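You operate a simulated robot arm through the tools that you are given. There is no shell and no other tool.

You are at the controls of a simulated robot arm. One attempt, no reset.

## Task
Stop the grey cabinet's run and set it to the white sign's current.
Fine: stop the run, then blue switch off, then set; yellow switch off and wide drawer shut.

The check looks at the end state, three seconds after you hand in, the way a careful person would. Anything else that was tipped, shoved, dropped, spilled or broken makes it a failure.

## Robot
A 7-joint arm with a fingered hand, fixed in place. Base frame: the origin is on the floor under the middle of its stand, x ahead of it, y to its left, z up. Units: mm, rad, N and s.
It reaches about 1085 mm from its shoulder. Its first joint turns from -2.897 to 2.897 rad. Payload 3.7 kg.
The tool frame sits at the grasp point between the pads (the TCP): z along the fingers, y along the line on which they close. The tips reach 25 mm beyond it. The gripper opens to 88 mm; its body begins 29 mm behind the TCP. The gripper is a hand of 5 fingers: y runs from the thumb to the fingers, the wrist lies at [-13, -106, -174] in the tool frame.
Orientation is told as [roll, pitch, yaw] about the base's x, y, z axes, in that order, counted from this pose: with the fingers straight down and the wrist toward the robot, the tool's x, y and z point along [0, 1, 0], [1, 0, 0] and [0, 0, -1] of the base frame.

## Interface
- The arm moves only by the tool move_arm. Its argument "commands" is a list of rows, each an object (a shift or turn left out is 0) with "slide": the shift along the tool's x, y, z in mm, a list of three; "rotation": the turn, a rotation vector about the tool's x, y, z in rad, a list of three. In form: [{"slide": [tx, ty, tz], "rotation": [rx, ry, rz]}, ...]. A call has 1 to 20 rows; each row shifts and turns the commanded pose from where the row before left it, along the tool's axes as they then stand. Each row takes 0.2 s and may step no farther than 50 mm and 0.15 rad from the row before; otherwise, the whole call is refused. A pose out of reach is approached as far as the arm can. The call stops where the force on the tool passes 40 N (or 10 N more than at its start, if that is more) or the arm is blocked; 0.2 s more then pass. In this call time passes only in rows, and 0.2 s behind the last. It gives the time, the measured TCP pose, the force on the tool (base axes), the opening and the grip force at its end, in the units of the frame above (readings bear some noise), with the torque about the TCP (base axes, N m) and any sound that the robot's microphone picked up, and new pictures: "pictures" is both (left out), scene, wrist or none.
- Cameras (640 x 400 px; columns grow to the right, rows downward): "scene" is fixed at [219.2, -651.6, 1612.8]; the picture's right is [0.93, -0.38, 0.00], its down [-0.17, -0.41, -0.90] and it looks along [0.34, 0.83, -0.44] (base axes); focal length 372 px, centre (320, 200). "wrist" rides on the gripper at [59, -79, -105] in the tool frame; the picture's right is [-0.73, 0.32, -0.61], its down [-0.62, -0.68, 0.38] and it looks along [-0.29, 0.66, 0.70] (tool axes); focal length 234 px, centre (320, 200). There is no depth. A picture from a camera that has moved, and an enlarged one, comes with that camera's place and axes in the base frame and with its lens. The place of the scene camera against the robot may be out by one fixed shift of up to 12 mm in any direction.
- set_fingers(index, middle, ring, little, thumb_bend, thumb_turn): sets how far each is bent, from 0 (flat) to 1 (curled in); at 0.3 the hand is open as for a grip, at 0.7 the pads meet at the TCP. One left out holds its place. A second passes; each finger stops where it meets its share of the squeeze, and holds until it gets a number again. It is the only way to open and close the hand. It gives what a move gives, with no picture; readings hold the bend of each and the force on index, middle, ring, little, thumb and palm. thumb_turn goes from beside the hand (0) to across from the fingers (1), as for a grip.
- enlarge(camera, box): a new picture of the part [left, top, right, bottom] of that camera's present view, enlarged. It takes no simulated time.
- close_job(): hands the job in; it is judged then, once.

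Nothing tells you positions but the pictures and the camera data. Unless the task says otherwise, let go and move clear before handing in.

The tools are called after "Emit:" as name(argument=value, ...) on one line, values as JSON. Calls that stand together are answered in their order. move_arm: Moves the arm, as the interface text tells. Its arguments: {"type":"object","properties":{"commands":{"type":"array","items":{"type":"object","properties":{"slide":{"type":"array","items":{"type":"number"}},"rotation":{"type":"array","items":{"type":"number"}}}}},"pictures":{"type":"string","enum":["both","scene","wrist","none"]}},"required":["commands"]} The other tools are called the same way: set_fingers (index, middle, ring, little, thumb_bend, thumb_turn) moves the fingers one by one; enlarge (camera, box) takes an enlarged picture of a part of a camera's view; close_job () hands the job in.

At the start:

```text
time_s: 0.0
tool_pos: [412.2, 244.6, 1272.8]
orientation: [0.002, 0.0, 0.003]
wrist_force: [-0.5, 0.5, -0.2]
ft_torque: [-0.01, -0.01, -0.02]
gripper_width: 87.5
grasp_force: 0.2
shape: jaw
bend: [0.3, 0.3, 0.3, 0.3, 0.3, 0.98]
finger forces: [0.1, 0.1, 0.1, 0.0, 0.0, 0.1]
```

scene: 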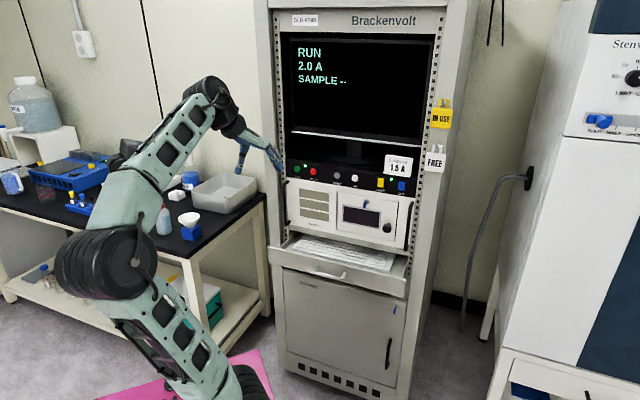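
wrist: 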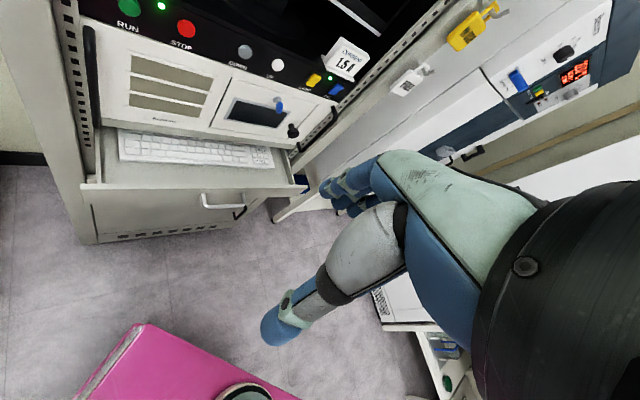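

I see a grey rack cabinet with a screen reading RUN 2.0 A, a row of buttons, a white sign saying 1.5 A, and a wide drawer that's open with a keyboard. I'll enlarge the views to read the details before moving.

Emit:
enlarge(camera="scene", box=[270, 120, 470, 245])

Emit:
enlarge(camera="scene", box=[260, 0, 480, 138])

Emit:
enlarge(camera="wrist", box=[60, 0, 380, 200])

Emit:
enlarge(camera="scene", box=[260, 220, 480, 358])

Emit:
enlarge(camera="wrist", box=[200, 0, 360, 100])

```text
3.20 times, centred on (370, 182) of scene
camera zoom: at [219.2, -651.6, 1612.8], right [0.93, -0.38, 0.0], down [-0.17, -0.41, -0.9], along [0.34, 0.83, -0.44], focal length 1191 px, centre (160, 256)
```

zoom: 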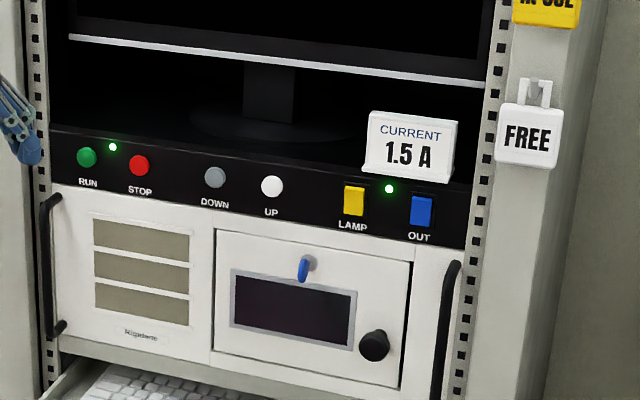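

```text
2.90 times, centred on (370, 69) of scene
camera zoom: at [219.2, -651.6, 1612.8], right [0.93, -0.38, 0.0], down [-0.17, -0.41, -0.9], along [0.34, 0.83, -0.44], focal length 1079 px, centre (175, 580)
```

zoom: 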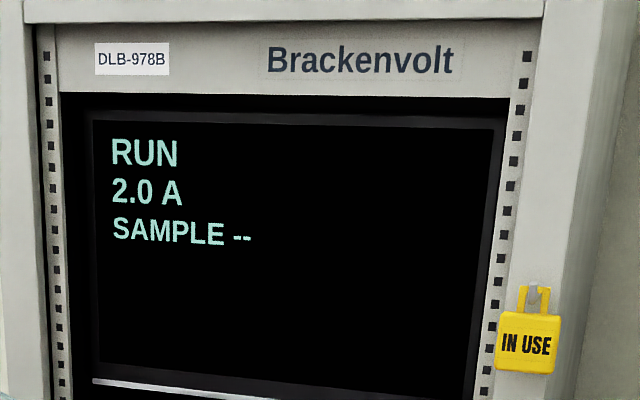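

```text
2.00 times, centred on (220, 100) of wrist
camera zoom: at [332.2, 303.3, 1378.9], right [0.32, -0.73, 0.61], down [-0.68, -0.62, -0.38], along [0.66, -0.29, -0.7], focal length 468 px, centre (520, 400)
```

zoom: 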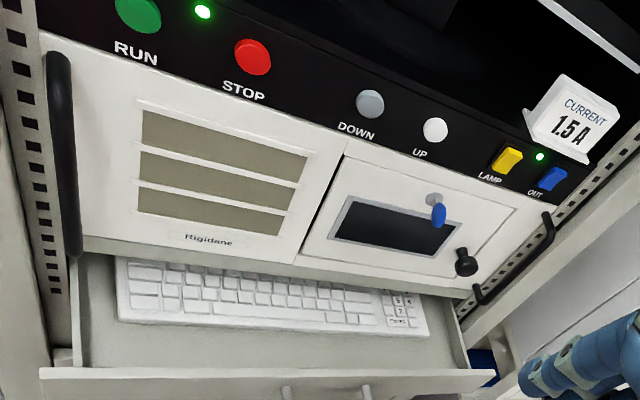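

```text
2.90 times, centred on (370, 289) of scene
camera zoom: at [219.2, -651.6, 1612.8], right [0.93, -0.38, 0.0], down [-0.17, -0.41, -0.9], along [0.34, 0.83, -0.44], focal length 1079 px, centre (175, -58)
```

zoom: 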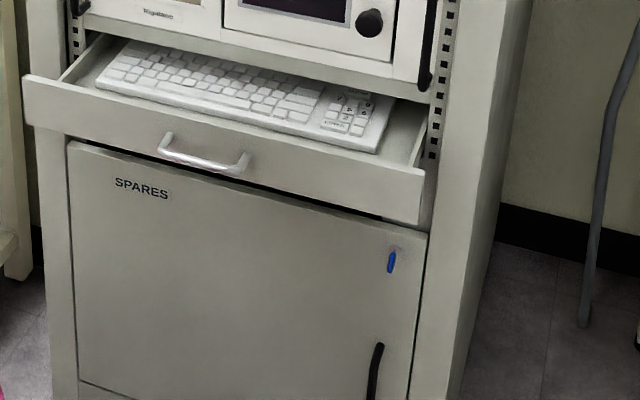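

```text
4.00 times, centred on (280, 50) of wrist
camera zoom: at [332.2, 303.3, 1378.9], right [0.32, -0.73, 0.61], down [-0.68, -0.62, -0.38], along [0.66, -0.29, -0.7], focal length 937 px, centre (480, 800)
```

zoom: 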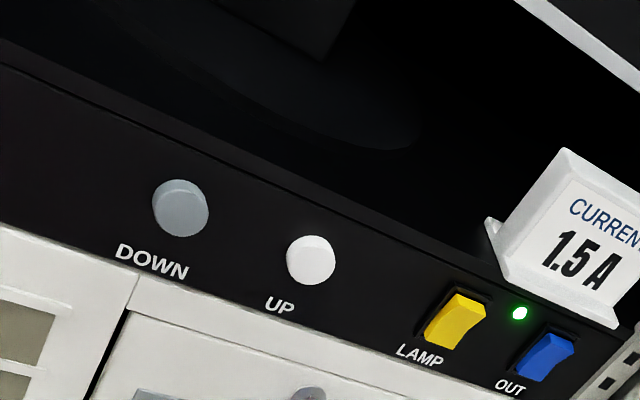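

The buttons triangulate to a row at z≈1115 mm, running from RUN (620,548) to OUT (889,276), so the panel faces about 45° toward the robot. I'll look at the surroundings on the right and the robot's hand before moving.

Emit:
enlarge(camera="wrist", box=[360, 0, 640, 175])

Emit:
enlarge(camera="wrist", box=[340, 260, 560, 400])

Emit:
enlarge(camera="scene", box=[480, 0, 640, 100])

Emit:
enlarge(camera="scene", box=[480, 300, 640, 400])

Emit:
enlarge(camera="scene", box=[360, 145, 440, 195])

Emit:
enlarge(camera="scene", box=[140, 60, 300, 200])

```text
2.29 times, centred on (500, 88) of wrist
camera zoom: at [332.2, 303.3, 1378.9], right [0.32, -0.73, 0.61], down [-0.68, -0.62, -0.38], along [0.66, -0.29, -0.7], focal length 535 px, centre (-91, 457)
```

zoom: 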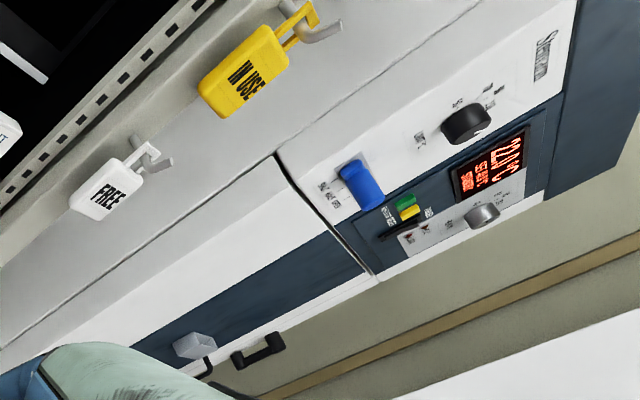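

```text
2.86 times, centred on (450, 330) of wrist
camera zoom: at [332.2, 303.3, 1378.9], right [0.32, -0.73, 0.61], down [-0.68, -0.62, -0.38], along [0.66, -0.29, -0.7], focal length 669 px, centre (-51, -171)
```

zoom: 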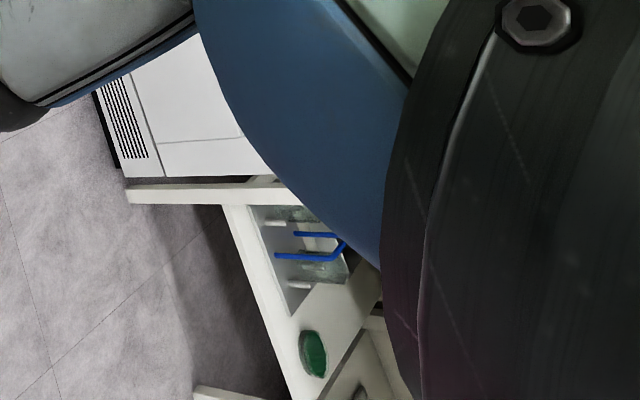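

```text
4.00 times, centred on (560, 50) of scene
camera zoom: at [219.2, -651.6, 1612.8], right [0.93, -0.38, 0.0], down [-0.17, -0.41, -0.9], along [0.34, 0.83, -0.44], focal length 1489 px, centre (-640, 800)
```

zoom: 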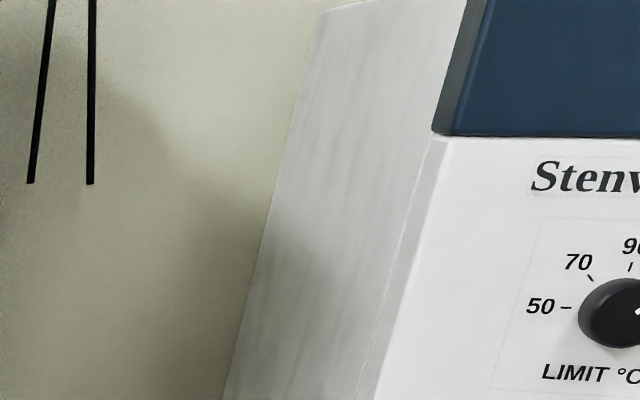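

```text
4.00 times, centred on (560, 350) of scene
camera zoom: at [219.2, -651.6, 1612.8], right [0.93, -0.38, 0.0], down [-0.17, -0.41, -0.9], along [0.34, 0.83, -0.44], focal length 1489 px, centre (-640, -400)
```

zoom: 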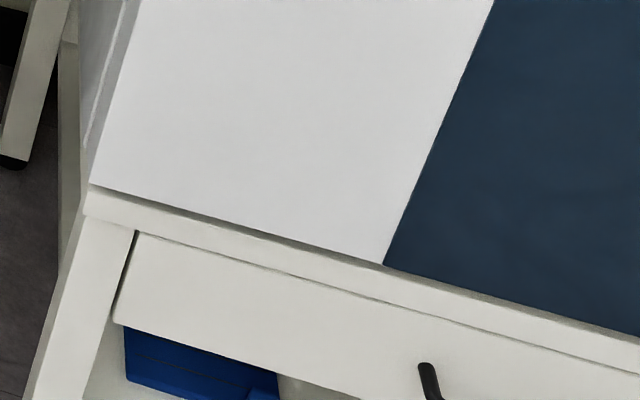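

```text
8.00 times, centred on (400, 170) of scene
camera zoom: at [219.2, -651.6, 1612.8], right [0.93, -0.38, 0.0], down [-0.17, -0.41, -0.9], along [0.34, 0.83, -0.44], focal length 2979 px, centre (-320, 440)
```

zoom: 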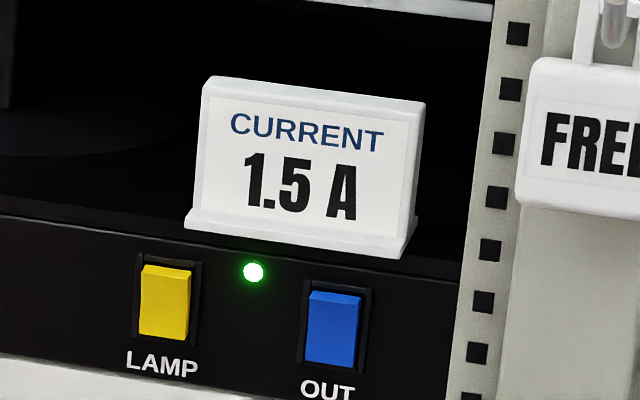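

```text
2.86 times, centred on (220, 130) of scene
camera zoom: at [219.2, -651.6, 1612.8], right [0.93, -0.38, 0.0], down [-0.17, -0.41, -0.9], along [0.34, 0.83, -0.44], focal length 1064 px, centre (606, 400)
```

zoom: 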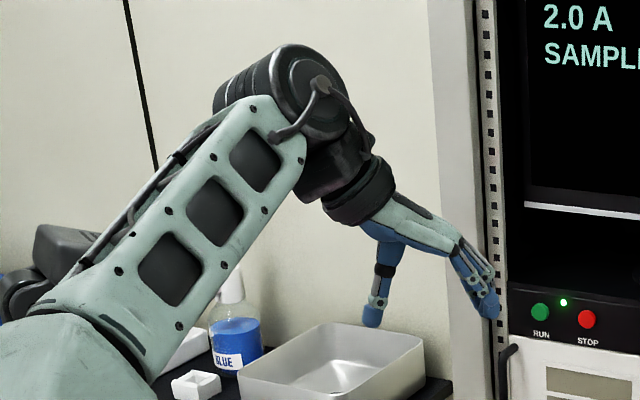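

Both rockers appear tilted the same way, and the LED by OUT is lit. Next I'll make a pointing hand (index straight, others curled) in free space and see where the index tip sits.

Emit:
set_fingers(index=0, middle=1, ring=1, little=1)

Emit:
enlarge(camera="wrist", box=[295, 55, 359, 95])

Emit:
enlarge(camera="wrist", box=[220, 100, 540, 300])

Emit:
enlarge(camera="scene", box=[200, 90, 300, 190])

```text
time_s: 1.0
tool_pos: [412.6, 245.1, 1272.4]
orientation: [0.0, 0.002, 0.0]
wrist_force: [0.2, 0.4, -0.3]
ft_torque: [-0.01, -0.02, 0.02]
gripper_width: 118.0
grasp_force: 0.0
shape: fingers
bend: [0.0, 1.0, 1.0, 1.0, 0.3, 0.98]
finger forces: [0.0, 0.0, 0.0, 0.0, 0.1, 0.0]
```

```text
10.00 times, centred on (327, 75) of wrist
camera zoom: at [332.2, 303.3, 1378.9], right [0.32, -0.73, 0.61], down [-0.68, -0.62, -0.38], along [0.66, -0.29, -0.7], focal length 2342 px, centre (250, 1450)
```

zoom: 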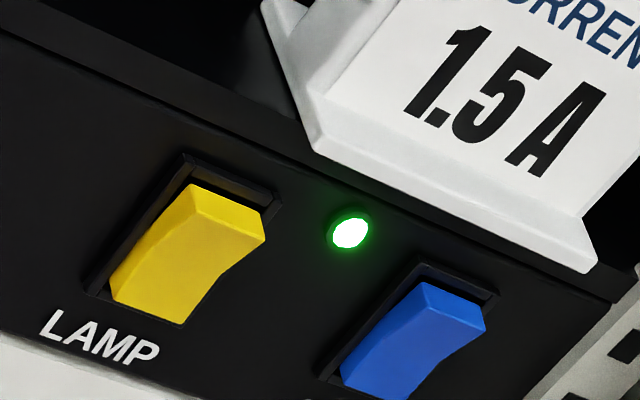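

```text
2.00 times, centred on (380, 200) of wrist
camera zoom: at [332.2, 303.3, 1378.9], right [0.32, -0.73, 0.61], down [-0.68, -0.62, -0.38], along [0.66, -0.29, -0.7], focal length 468 px, centre (200, 200)
```

zoom: 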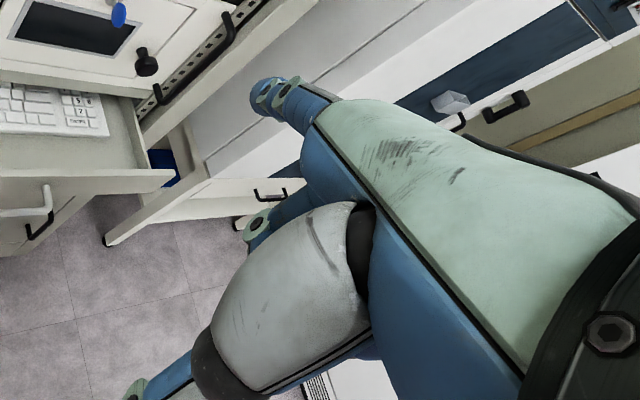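

```text
4.00 times, centred on (250, 140) of scene
camera zoom: at [219.2, -651.6, 1612.8], right [0.93, -0.38, 0.0], down [-0.17, -0.41, -0.9], along [0.34, 0.83, -0.44], focal length 1489 px, centre (600, 440)
```

zoom: 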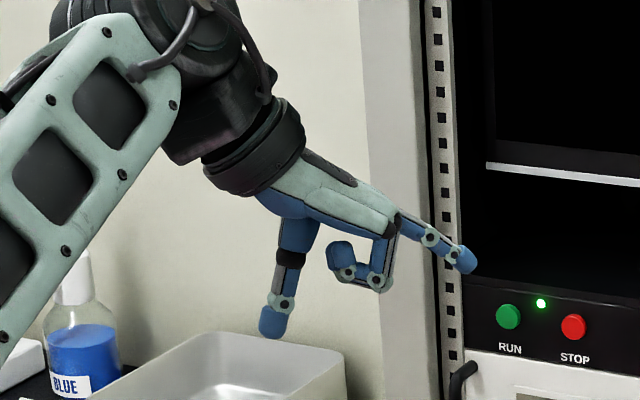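

The index tip sits about [9, 80, -10] mm from the TCP in the tool frame, pointing roughly 49° from the tool z toward y. I'll yaw left 45° and pitch up 41° in place so the index points squarely at the panel.

Emit:
move_arm(commands=[{"rotation": [0, 0, -0.13]}, {"rotation": [0, 0, -0.13]}, {"rotation": [0, 0, -0.13]}, {"rotation": [0, 0, -0.13]}, {"rotation": [0, 0, -0.13]}, {"rotation": [0, 0, -0.13]}, {"rotation": [-0.12, 0, 0]}, {"rotation": [-0.12, 0, 0]}, {"rotation": [-0.12, 0, 0]}, {"rotation": [-0.12, 0, 0]}, {"rotation": [-0.12, 0, 0]}, {"rotation": [-0.12, 0, 0]}], pictures="both")

```text
time_s: 3.6
tool_pos: [411.0, 245.4, 1272.5]
orientation: [0.002, -0.724, 0.779]
wrist_force: [0.7, 0.6, 0.1]
ft_torque: [0.0, -0.03, -0.01]
gripper_width: 118.0
grasp_force: 0.0
shape: fingers
bend: [0.0, 1.0, 1.0, 1.0, 0.3, 0.98]
finger forces: [0.1, 0.1, 0.0, 0.1, 0.0, 0.0]
camera wrist: at [278.2, 195.8, 1300.9], right [0.4, -0.63, 0.67], down [0.26, -0.62, -0.74], along [0.88, 0.47, -0.09], focal length 234 px, centre (320, 200)
```

scene: 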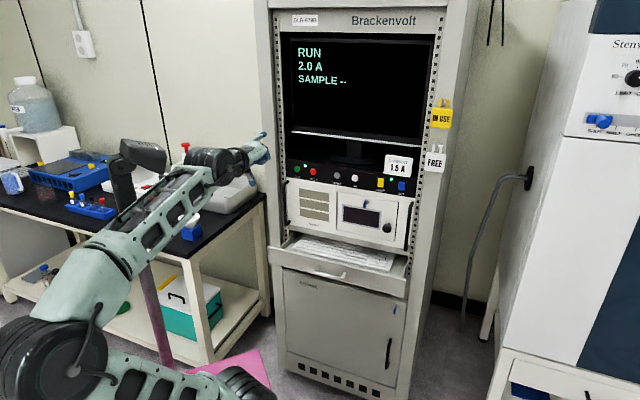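
wrist: 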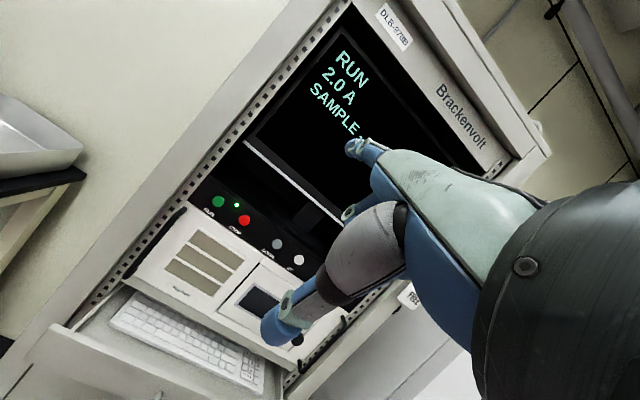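

The hand now points at the cabinet squarely, and nothing is touching. I'll move down and forward so the index tip is about 100 mm in front of STOP and check alignment.

Emit:
move_arm(commands=[{"slide": [-1, 2, 43]}, {"slide": [-1, 2, 43]}, {"slide": [-1, 2, 43]}, {"slide": [-1, 2, 43]}, {"slide": [-1, 2, 43]}, {"slide": [-1, 2, 43]}, {"slide": [0, 3, 42]}], pictures="both")

Emit:
enlarge(camera="wrist", box=[240, 80, 400, 180])

Emit:
enlarge(camera="scene", box=[240, 120, 400, 220])

```text
time_s: 5.2
tool_pos: [560.8, 388.7, 1055.8]
orientation: [0.002, -0.722, 0.779]
wrist_force: [-0.4, -0.6, 0.6]
ft_torque: [-0.03, 0.02, 0.0]
gripper_width: 117.8
grasp_force: 0.1
shape: fingers
bend: [0.0, 1.0, 1.0, 1.0, 0.3, 0.98]
finger forces: [0.1, 0.0, 0.1, 0.1, 0.1, 0.0]
camera wrist: at [427.7, 338.6, 1084.8], right [0.4, -0.63, 0.67], down [0.26, -0.62, -0.74], along [0.88, 0.47, -0.09], focal length 234 px, centre (320, 200)
```

scene: 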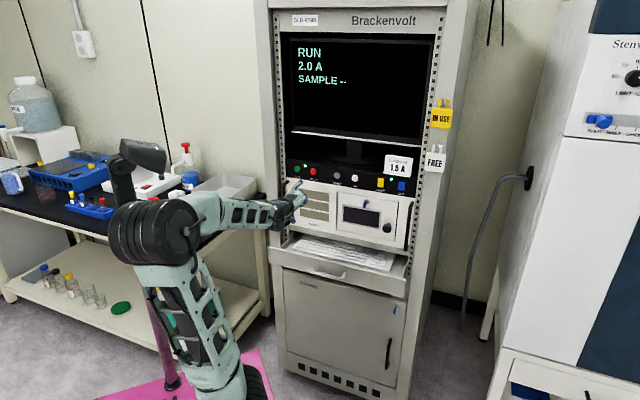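
wrist: 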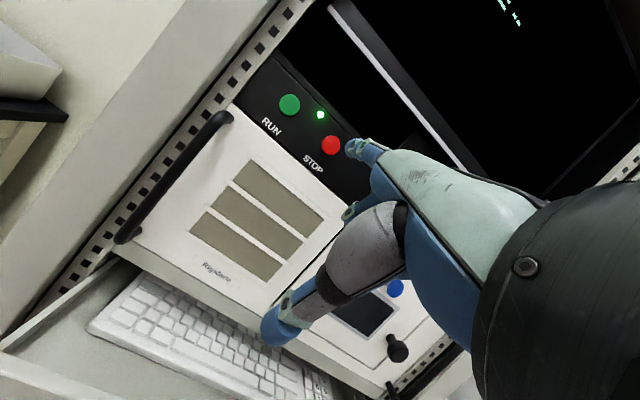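

```text
4.00 times, centred on (320, 130) of wrist
camera zoom: at [427.7, 338.6, 1084.8], right [0.4, -0.63, 0.67], down [0.26, -0.62, -0.74], along [0.88, 0.47, -0.09], focal length 937 px, centre (320, 480)
```

zoom: 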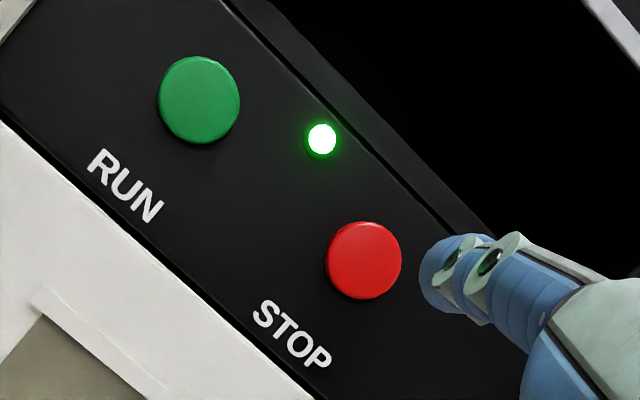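

```text
4.00 times, centred on (320, 170) of scene
camera zoom: at [219.2, -651.6, 1612.8], right [0.93, -0.38, 0.0], down [-0.17, -0.41, -0.9], along [0.34, 0.83, -0.44], focal length 1489 px, centre (320, 320)
```

zoom: 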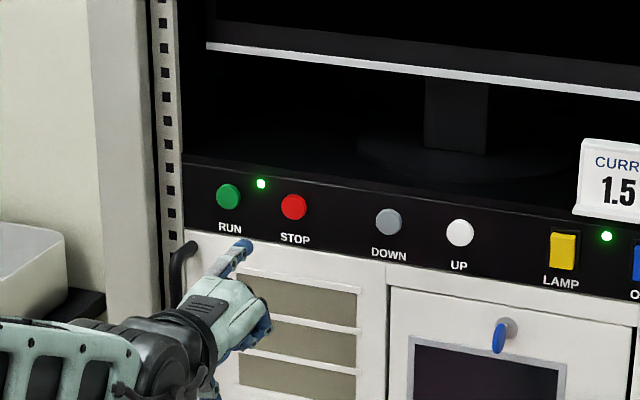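

The tip triangulates to about (600, 442, 1116) and STOP to about (664, 502, 1117), so I need roughly 88 mm forward and 3 mm right. I'll advance 78 mm and check before pressing.

Emit:
move_arm(commands=[{"slide": [-1, 14.6, 12.9]}, {"slide": [-1, 14.6, 12.9]}, {"slide": [-0.7, 14.6, 12.9]}, {"slide": [0, 14.6, 12.9]}], pictures="both")

Emit:
enlarge(camera="wrist", box=[240, 80, 400, 180])

Emit:
enlarge(camera="scene", box=[280, 145, 360, 195])

```text
time_s: 6.2
tool_pos: [619.9, 443.5, 1058.6]
orientation: [0.004, -0.72, 0.78]
wrist_force: [0.2, 0.8, 0.5]
ft_torque: [-0.02, -0.03, -0.02]
gripper_width: 117.9
grasp_force: 0.2
shape: fingers
bend: [0.0, 1.0, 1.0, 1.0, 0.3, 0.98]
finger forces: [0.0, 0.0, 0.0, 0.1, 0.0, 0.1]
camera wrist: at [486.6, 393.1, 1086.7], right [0.4, -0.63, 0.67], down [0.25, -0.62, -0.74], along [0.88, 0.47, -0.09], focal length 234 px, centre (320, 200)
```

scene: 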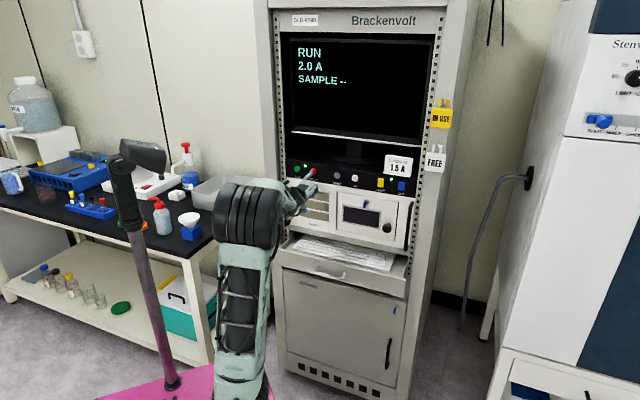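
wrist: 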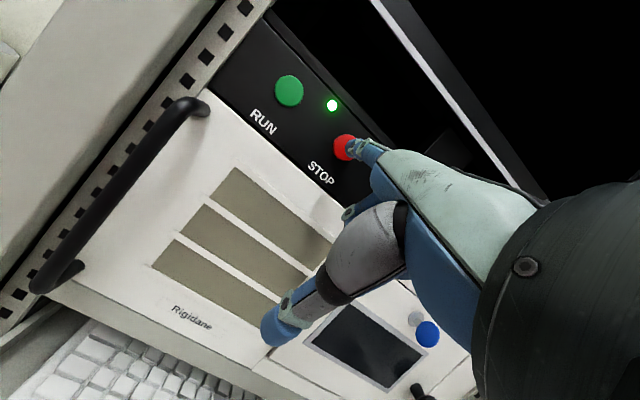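

```text
4.00 times, centred on (320, 130) of wrist
camera zoom: at [486.6, 393.1, 1086.7], right [0.4, -0.63, 0.67], down [0.25, -0.62, -0.74], along [0.88, 0.47, -0.09], focal length 937 px, centre (320, 480)
```

zoom: 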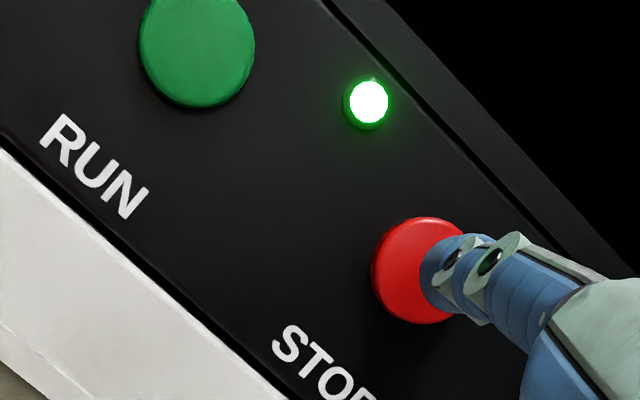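

```text
8.00 times, centred on (320, 170) of scene
camera zoom: at [219.2, -651.6, 1612.8], right [0.93, -0.38, 0.0], down [-0.17, -0.41, -0.9], along [0.34, 0.83, -0.44], focal length 2979 px, centre (320, 440)
```

zoom: 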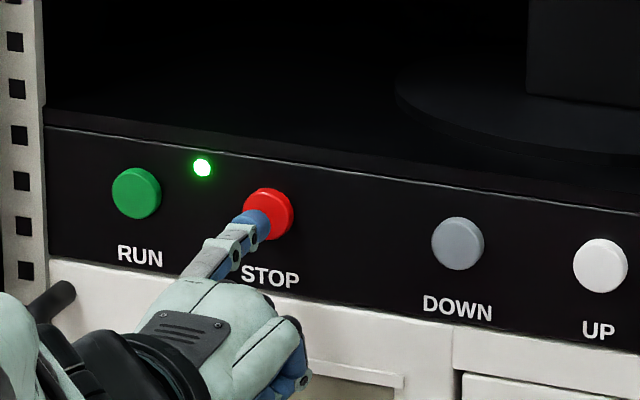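

The fingertip lines up with the red STOP button about 10 mm away. I'll press in small steps and watch the force and sound.

Emit:
move_arm(commands=[{"slide": [0, 3.0, 2.64]}, {"slide": [0, 3.0, 2.64]}, {"slide": [0, 2.25, 2.0]}], pictures="none")

Emit:
enlarge(camera="scene", box=[280, 40, 440, 200])

```text
time_s: 7.0
tool_pos: [629.0, 450.8, 1057.7]
orientation: [0.002, -0.721, 0.78]
wrist_force: [-2.6, -2.8, -0.1]
ft_torque: [0.08, -0.13, 0.01]
gripper_width: 118.0
grasp_force: 1.3
shape: fingers
bend: [0.0, 1.0, 1.0, 1.0, 0.3, 0.98]
finger forces: [2.6, 0.0, 0.0, 0.1, 0.1, 0.0]
heard: click
```

```text
2.50 times, centred on (360, 120) of scene
camera zoom: at [219.2, -651.6, 1612.8], right [0.93, -0.38, 0.0], down [-0.17, -0.41, -0.9], along [0.34, 0.83, -0.44], focal length 931 px, centre (220, 400)
```

zoom: 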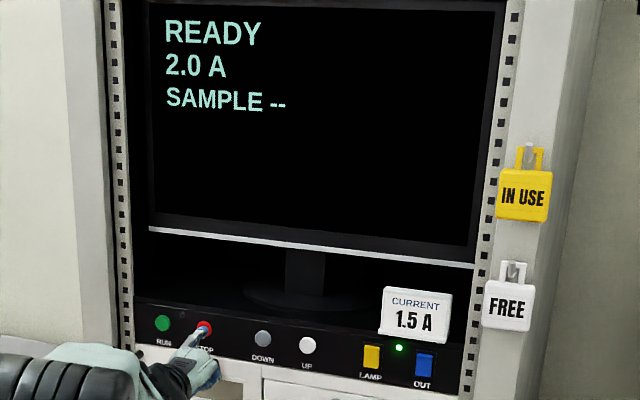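

STOP clicked and the screen now reads READY with the run LED out. Next I'll back off 50 mm and slide right toward the blue OUT switch, partway first.

Emit:
move_arm(commands=[{"slide": [0, -18.8, -16.5]}, {"slide": [0, -18.8, -16.5]}, {"slide": [-40, 0, 0]}, {"slide": [-40, 0, 0]}, {"slide": [-40, 0, 0]}, {"slide": [-40, 0, 0]}], pictures="both")

```text
time_s: 8.4
tool_pos: [709.2, 303.7, 1057.1]
orientation: [0.002, -0.722, 0.78]
wrist_force: [0.0, 0.0, -0.3]
ft_torque: [0.01, 0.02, 0.0]
gripper_width: 118.2
grasp_force: 0.1
shape: fingers
bend: [0.0, 1.0, 1.0, 1.0, 0.3, 0.98]
finger forces: [0.0, 0.0, 0.1, 0.0, 0.0, 0.0]
camera wrist: at [574.7, 254.0, 1084.8], right [0.4, -0.63, 0.67], down [0.25, -0.62, -0.74], along [0.88, 0.47, -0.09], focal length 234 px, centre (320, 200)
```

scene: 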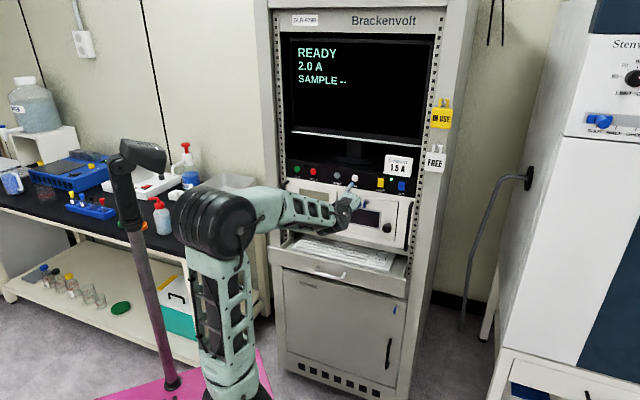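
wrist: 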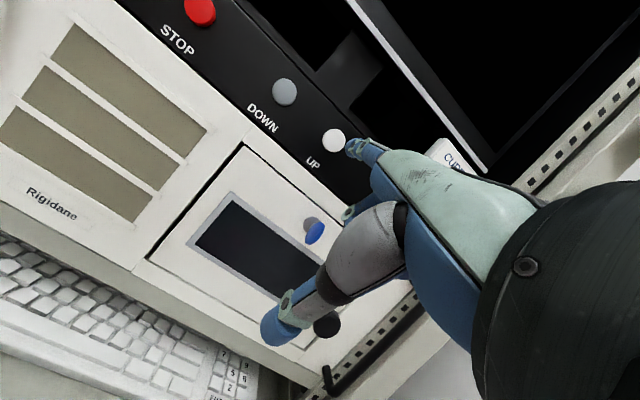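

The arm is clear of everything and passing the UP button. I'll continue right to OUT, staying about 50 mm off the panel and 8 mm higher.

Emit:
move_arm(commands=[{"slide": [-40, 1.3, -1.5]}, {"slide": [-40, 1.3, -1.5]}, {"slide": [-40, 1.3, -1.5]}, {"slide": [-39, 1.3, -1.5]}], pictures="both")

Emit:
enlarge(camera="wrist", box=[240, 80, 400, 180])

Emit:
enlarge(camera="scene", box=[360, 145, 440, 195])

```text
time_s: 9.4
tool_pos: [817.7, 190.8, 1065.1]
orientation: [0.001, -0.721, 0.78]
wrist_force: [0.0, -0.1, 0.6]
ft_torque: [-0.01, 0.02, -0.04]
gripper_width: 118.1
grasp_force: 0.0
shape: fingers
bend: [0.0, 1.0, 1.0, 1.0, 0.3, 0.98]
finger forces: [0.0, 0.0, 0.0, 0.0, 0.0, 0.0]
camera wrist: at [684.5, 140.7, 1094.2], right [0.4, -0.63, 0.67], down [0.26, -0.62, -0.74], along [0.88, 0.47, -0.09], focal length 234 px, centre (320, 200)
```

scene: 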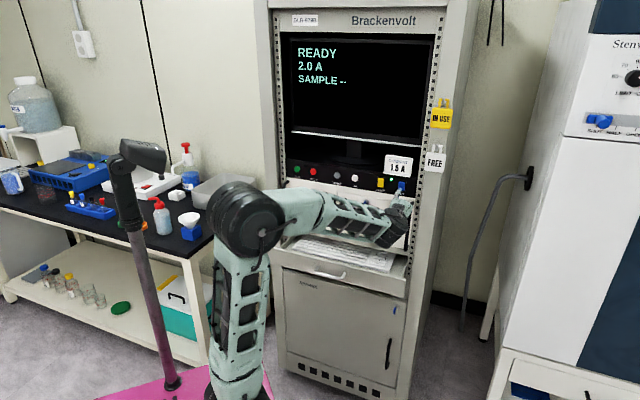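
wrist: 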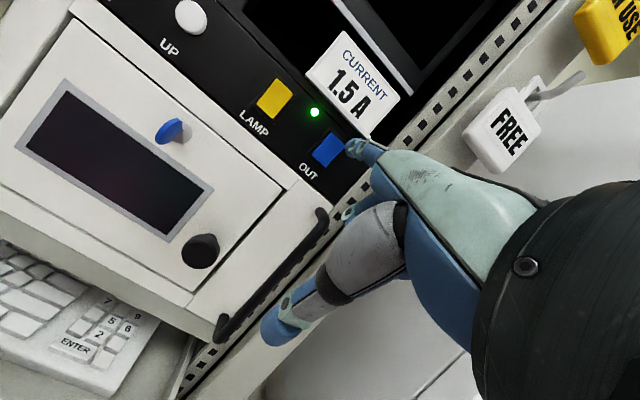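

```text
4.00 times, centred on (320, 130) of wrist
camera zoom: at [684.5, 140.7, 1094.2], right [0.4, -0.63, 0.67], down [0.26, -0.62, -0.74], along [0.88, 0.47, -0.09], focal length 937 px, centre (320, 480)
```

zoom: 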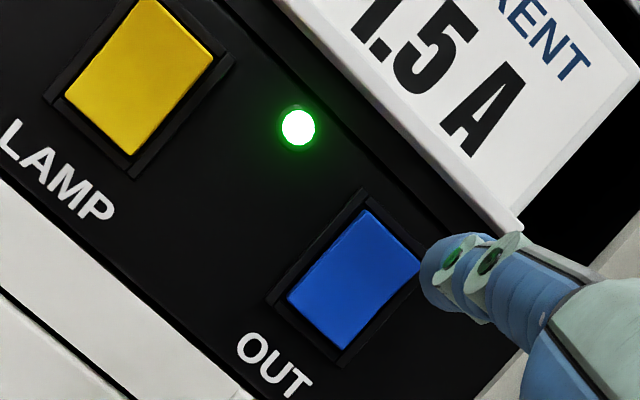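

```text
8.00 times, centred on (400, 170) of scene
camera zoom: at [219.2, -651.6, 1612.8], right [0.93, -0.38, 0.0], down [-0.17, -0.41, -0.9], along [0.34, 0.83, -0.44], focal length 2979 px, centre (-320, 440)
```

zoom: 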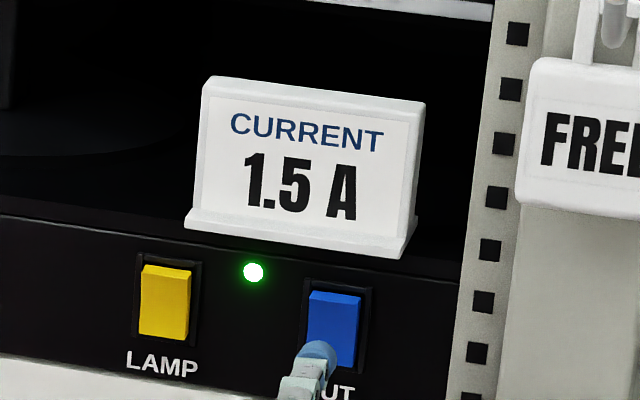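

The fingertip is at z≈1125 with the blue rocker's center at about (885, 280, 1116), and its raised top half is the part to push. I'll shift 4 mm left and advance 38 mm, then look again.

Emit:
move_arm(commands=[{"slide": [2, 9.5, 8.4]}, {"slide": [2, 9.5, 8.4]}, {"slide": [0, 9.5, 8.4]}], pictures="wrist")

Emit:
enlarge(camera="wrist", box=[280, 100, 376, 160])

Emit:
enlarge(camera="scene", box=[370, 160, 434, 200])

```text
time_s: 10.2
tool_pos: [842.4, 217.9, 1064.8]
orientation: [0.002, -0.722, 0.779]
wrist_force: [0.6, 0.4, -0.1]
ft_torque: [-0.01, 0.01, -0.03]
gripper_width: 118.1
grasp_force: 0.0
shape: fingers
bend: [0.0, 1.0, 1.0, 1.0, 0.3, 0.98]
finger forces: [0.0, 0.0, 0.0, 0.0, 0.0, 0.0]
camera wrist: at [708.8, 169.0, 1092.7], right [0.4, -0.63, 0.67], down [0.26, -0.62, -0.74], along [0.88, 0.47, -0.09], focal length 234 px, centre (320, 200)
```

wrist: 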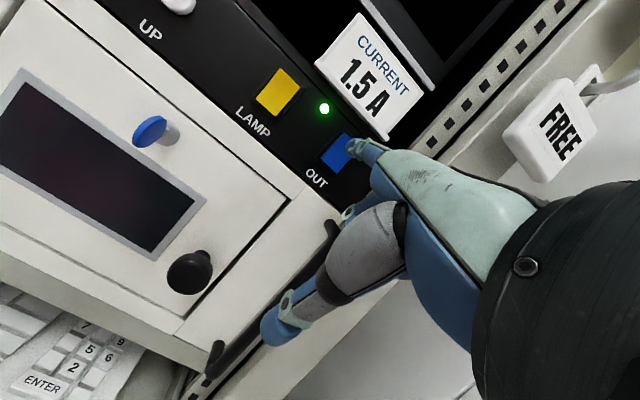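

```text
6.67 times, centred on (328, 130) of wrist
camera zoom: at [708.8, 169.0, 1092.7], right [0.4, -0.63, 0.67], down [0.26, -0.62, -0.74], along [0.88, 0.47, -0.09], focal length 1561 px, centre (267, 667)
```

zoom: 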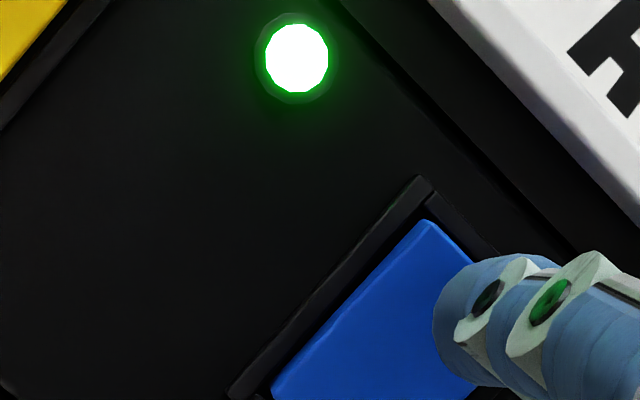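

```text
10.00 times, centred on (402, 180) of scene
camera zoom: at [219.2, -651.6, 1612.8], right [0.93, -0.38, 0.0], down [-0.17, -0.41, -0.9], along [0.34, 0.83, -0.44], focal length 3723 px, centre (-500, 400)
```

zoom: 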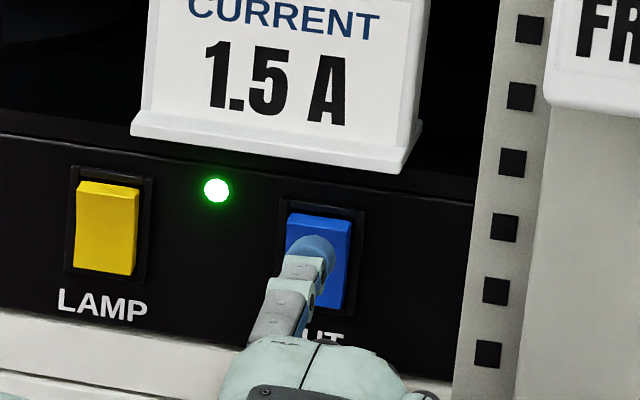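

The tip is centered across the rocker but a little low, so I'll raise it 3 mm and press forward in small steps.

Emit:
move_arm(commands=[{"slide": [0, 4.25, -0.25]}, {"slide": [0, 2.25, 2.0]}, {"slide": [0, 2.25, 2.0]}], pictures="none")

Emit:
enlarge(camera="scene", box=[370, 160, 434, 200])

```text
time_s: 11.0
tool_pos: [849.6, 223.9, 1067.2]
orientation: [0.002, -0.72, 0.78]
wrist_force: [-0.1, -0.3, 0.8]
ft_torque: [0.0, 0.01, 0.0]
gripper_width: 118.2
grasp_force: 0.0
shape: fingers
bend: [0.0, 1.0, 1.0, 1.0, 0.3, 0.98]
finger forces: [0.0, 0.0, 0.0, 0.0, 0.0, 0.1]
```

```text
10.00 times, centred on (402, 180) of scene
camera zoom: at [219.2, -651.6, 1612.8], right [0.93, -0.38, 0.0], down [-0.17, -0.41, -0.9], along [0.34, 0.83, -0.44], focal length 3723 px, centre (-500, 400)
```

zoom: 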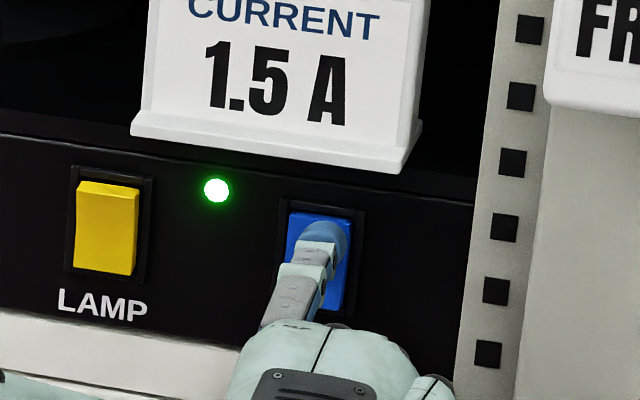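

No contact yet, tip well placed on the rocker's top half. I'll continue forward a few more millimeters.

Emit:
move_arm(commands=[{"slide": [0, 2.25, 2.0]}, {"slide": [0, 2.25, 2.0]}], pictures="none")

Emit:
enlarge(camera="scene", box=[370, 160, 434, 200])

```text
time_s: 11.6
tool_pos: [851.7, 222.8, 1066.6]
orientation: [-0.001, -0.719, 0.777]
wrist_force: [-21.6, -20.6, -2.1]
ft_torque: [1.1, -1.25, 0.39]
gripper_width: 118.7
grasp_force: 14.8
shape: fingers
bend: [0.0, 1.0, 1.0, 1.0, 0.3, 0.98]
finger forces: [29.3, 0.1, 0.0, 0.0, 0.0, 0.1]
stopped in row 2: the force on the tool passed its limit at 46 N (the readings are from after the stop); the commanded pose is now the measured one
```

```text
10.00 times, centred on (402, 180) of scene
camera zoom: at [219.2, -651.6, 1612.8], right [0.93, -0.38, 0.0], down [-0.17, -0.41, -0.9], along [0.34, 0.83, -0.44], focal length 3723 px, centre (-500, 400)
```

zoom: 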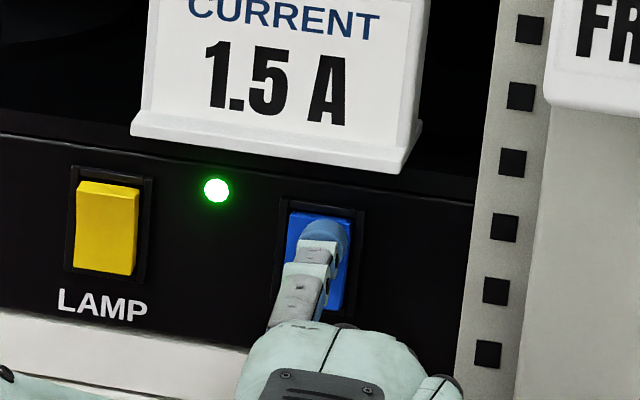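

The switch didn't move at 46 N and the LED is still lit, so that half may already be the pressed-in side. I'll back off about 60 mm and inspect the rocker shapes closely before pushing anything harder.

Emit:
move_arm(commands=[{"slide": [0, -15, -13.2]}, {"slide": [0, -15, -13.2]}, {"slide": [0, -15, -13.2]}], pictures="wrist")

Emit:
enlarge(camera="wrist", box=[250, 70, 362, 140])

Emit:
enlarge(camera="wrist", box=[300, 120, 356, 155])

Emit:
enlarge(camera="scene", box=[368, 170, 416, 200])

```text
time_s: 12.4
tool_pos: [811.8, 181.2, 1066.6]
orientation: [0.0, -0.722, 0.779]
wrist_force: [-0.4, -0.6, -0.6]
ft_torque: [-0.04, 0.05, -0.01]
gripper_width: 118.1
grasp_force: 0.1
shape: fingers
bend: [0.0, 1.0, 1.0, 1.0, 0.3, 0.98]
finger forces: [0.0, 0.0, 0.1, 0.0, 0.1, 0.1]
camera wrist: at [677.4, 133.1, 1094.0], right [0.4, -0.63, 0.67], down [0.25, -0.63, -0.74], along [0.88, 0.46, -0.09], focal length 234 px, centre (320, 200)
```

wrist: 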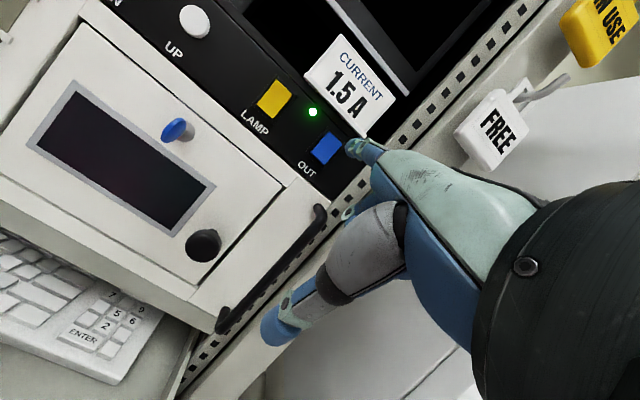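

```text
5.71 times, centred on (306, 105) of wrist
camera zoom: at [677.4, 133.1, 1094.0], right [0.4, -0.63, 0.67], down [0.25, -0.63, -0.74], along [0.88, 0.46, -0.09], focal length 1338 px, centre (400, 743)
```

zoom: 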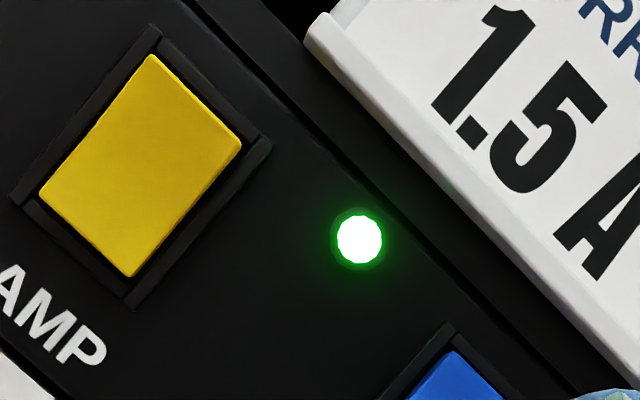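

```text
11.43 times, centred on (328, 138) of wrist
camera zoom: at [677.4, 133.1, 1094.0], right [0.4, -0.63, 0.67], down [0.25, -0.63, -0.74], along [0.88, 0.46, -0.09], focal length 2676 px, centre (229, 914)
```

zoom: 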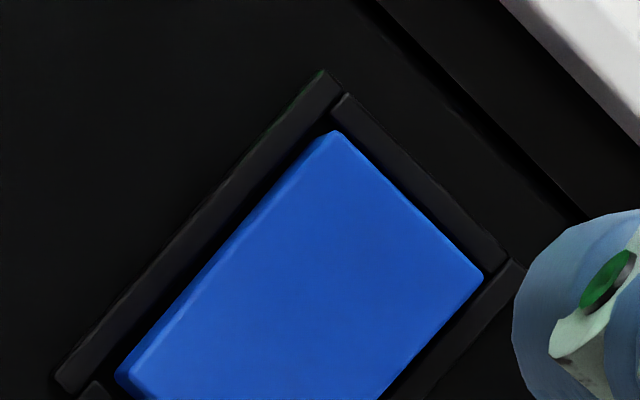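

```text
13.33 times, centred on (392, 185) of scene
camera zoom: at [219.2, -651.6, 1612.8], right [0.93, -0.38, 0.0], down [-0.17, -0.41, -0.9], along [0.34, 0.83, -0.44], focal length 4964 px, centre (-640, 400)
```

zoom: 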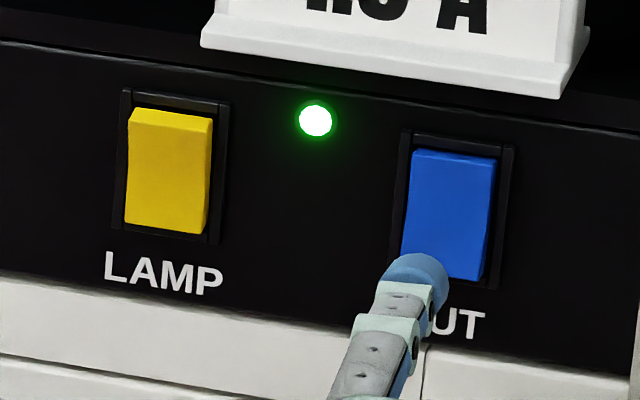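

The blue rocker's outline now looks a bit different from the yellow one, so I want a closer comparison of both.

Emit:
enlarge(camera="scene", box=[394, 177, 410, 193])

Emit:
enlarge(camera="scene", box=[372, 174, 388, 190])

Emit:
enlarge(camera="scene", box=[280, 40, 360, 90])

Emit:
enlarge(camera="wrist", box=[250, 75, 290, 125])

Emit:
enlarge(camera="wrist", box=[305, 125, 345, 175])

```text
16.00 times, centred on (402, 185) of scene
camera zoom: at [219.2, -651.6, 1612.8], right [0.93, -0.38, 0.0], down [-0.17, -0.41, -0.9], along [0.34, 0.83, -0.44], focal length 5957 px, centre (-992, 440)
```

zoom: 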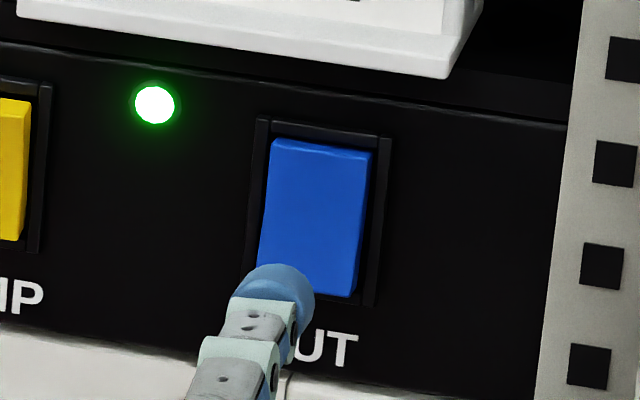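

```text
16.00 times, centred on (380, 182) of scene
camera zoom: at [219.2, -651.6, 1612.8], right [0.93, -0.38, 0.0], down [-0.17, -0.41, -0.9], along [0.34, 0.83, -0.44], focal length 5957 px, centre (-640, 488)
```

zoom: 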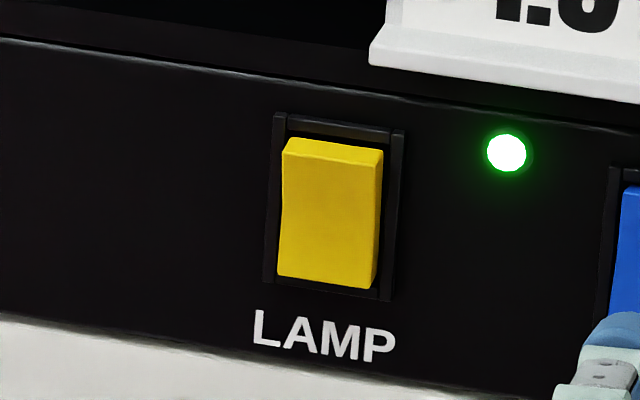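

```text
8.00 times, centred on (320, 65) of scene
camera zoom: at [219.2, -651.6, 1612.8], right [0.93, -0.38, 0.0], down [-0.17, -0.41, -0.9], along [0.34, 0.83, -0.44], focal length 2979 px, centre (320, 1280)
```

zoom: 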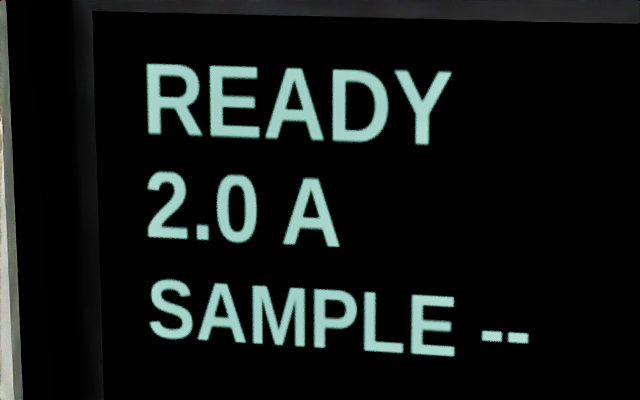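

```text
8.00 times, centred on (270, 100) of wrist
camera zoom: at [677.4, 133.1, 1094.0], right [0.4, -0.63, 0.67], down [0.25, -0.63, -0.74], along [0.88, 0.46, -0.09], focal length 1873 px, centre (720, 1000)
```

zoom: 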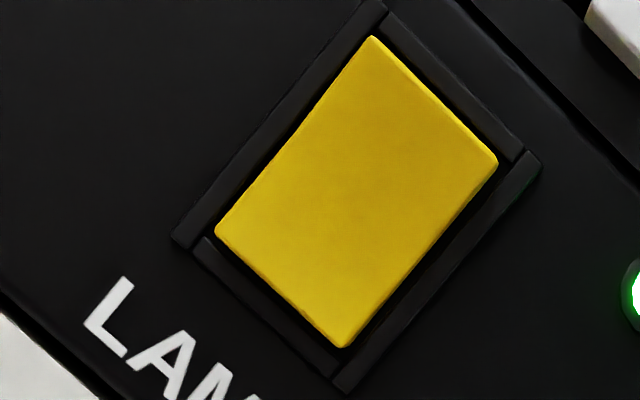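

```text
8.00 times, centred on (325, 150) of wrist
camera zoom: at [677.4, 133.1, 1094.0], right [0.4, -0.63, 0.67], down [0.25, -0.63, -0.74], along [0.88, 0.46, -0.09], focal length 1873 px, centre (280, 600)
```

zoom: 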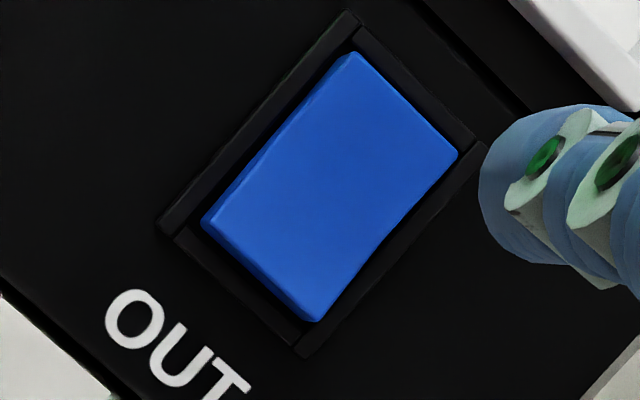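

Both shapes are still ambiguous, so I'll zoom tightly on the edges of each rocker, where the side faces show which end sticks out.

Emit:
enlarge(camera="wrist", box=[312, 130, 344, 166])

Emit:
enlarge(camera="wrist", box=[256, 78, 292, 120])

Emit:
enlarge(camera="scene", box=[397, 178, 407, 188])

Emit:
enlarge(camera="scene", box=[375, 175, 387, 185])

```text
11.11 times, centred on (328, 148) of wrist
camera zoom: at [677.4, 133.1, 1094.0], right [0.4, -0.63, 0.67], down [0.25, -0.63, -0.74], along [0.88, 0.46, -0.09], focal length 2602 px, centre (231, 778)
```

zoom: 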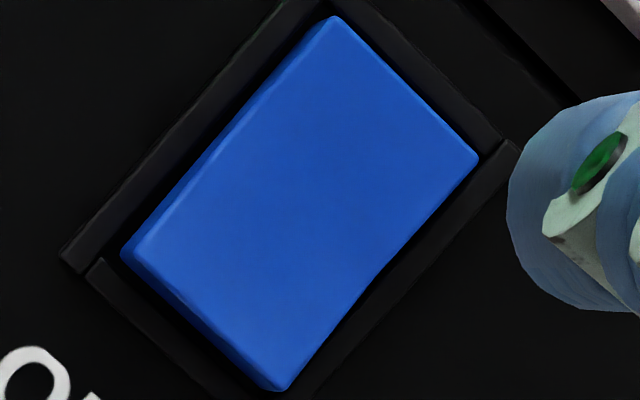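

```text
9.52 times, centred on (274, 99) of wrist
camera zoom: at [677.4, 133.1, 1094.0], right [0.4, -0.63, 0.67], down [0.25, -0.63, -0.74], along [0.88, 0.46, -0.09], focal length 2230 px, centre (758, 1162)
```

zoom: 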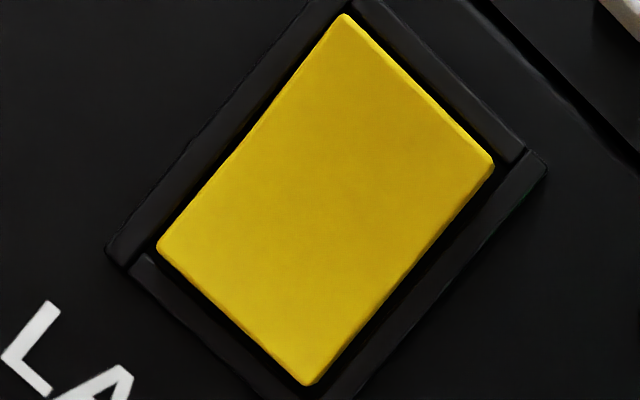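

```text
16.00 times, centred on (402, 183) of scene
camera zoom: at [219.2, -651.6, 1612.8], right [0.93, -0.38, 0.0], down [-0.17, -0.41, -0.9], along [0.34, 0.83, -0.44], focal length 5957 px, centre (-992, 472)
```

zoom: 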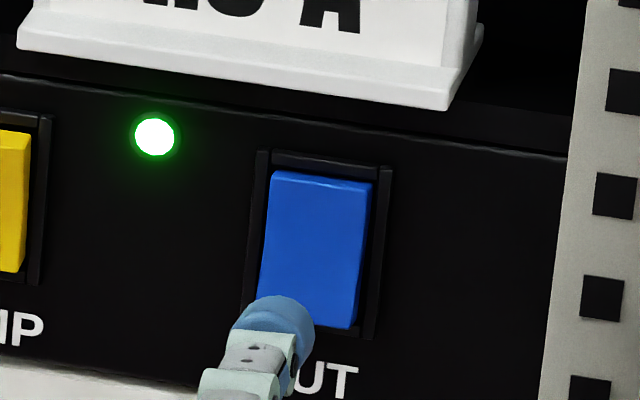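

```text
16.00 times, centred on (381, 180) of scene
camera zoom: at [219.2, -651.6, 1612.8], right [0.93, -0.38, 0.0], down [-0.17, -0.41, -0.9], along [0.34, 0.83, -0.44], focal length 5957 px, centre (-656, 520)
```

zoom: 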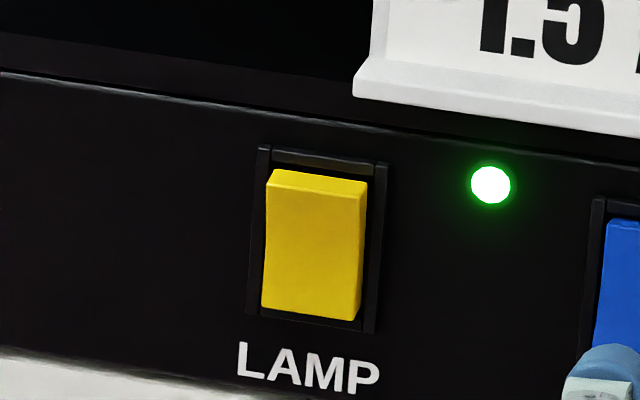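

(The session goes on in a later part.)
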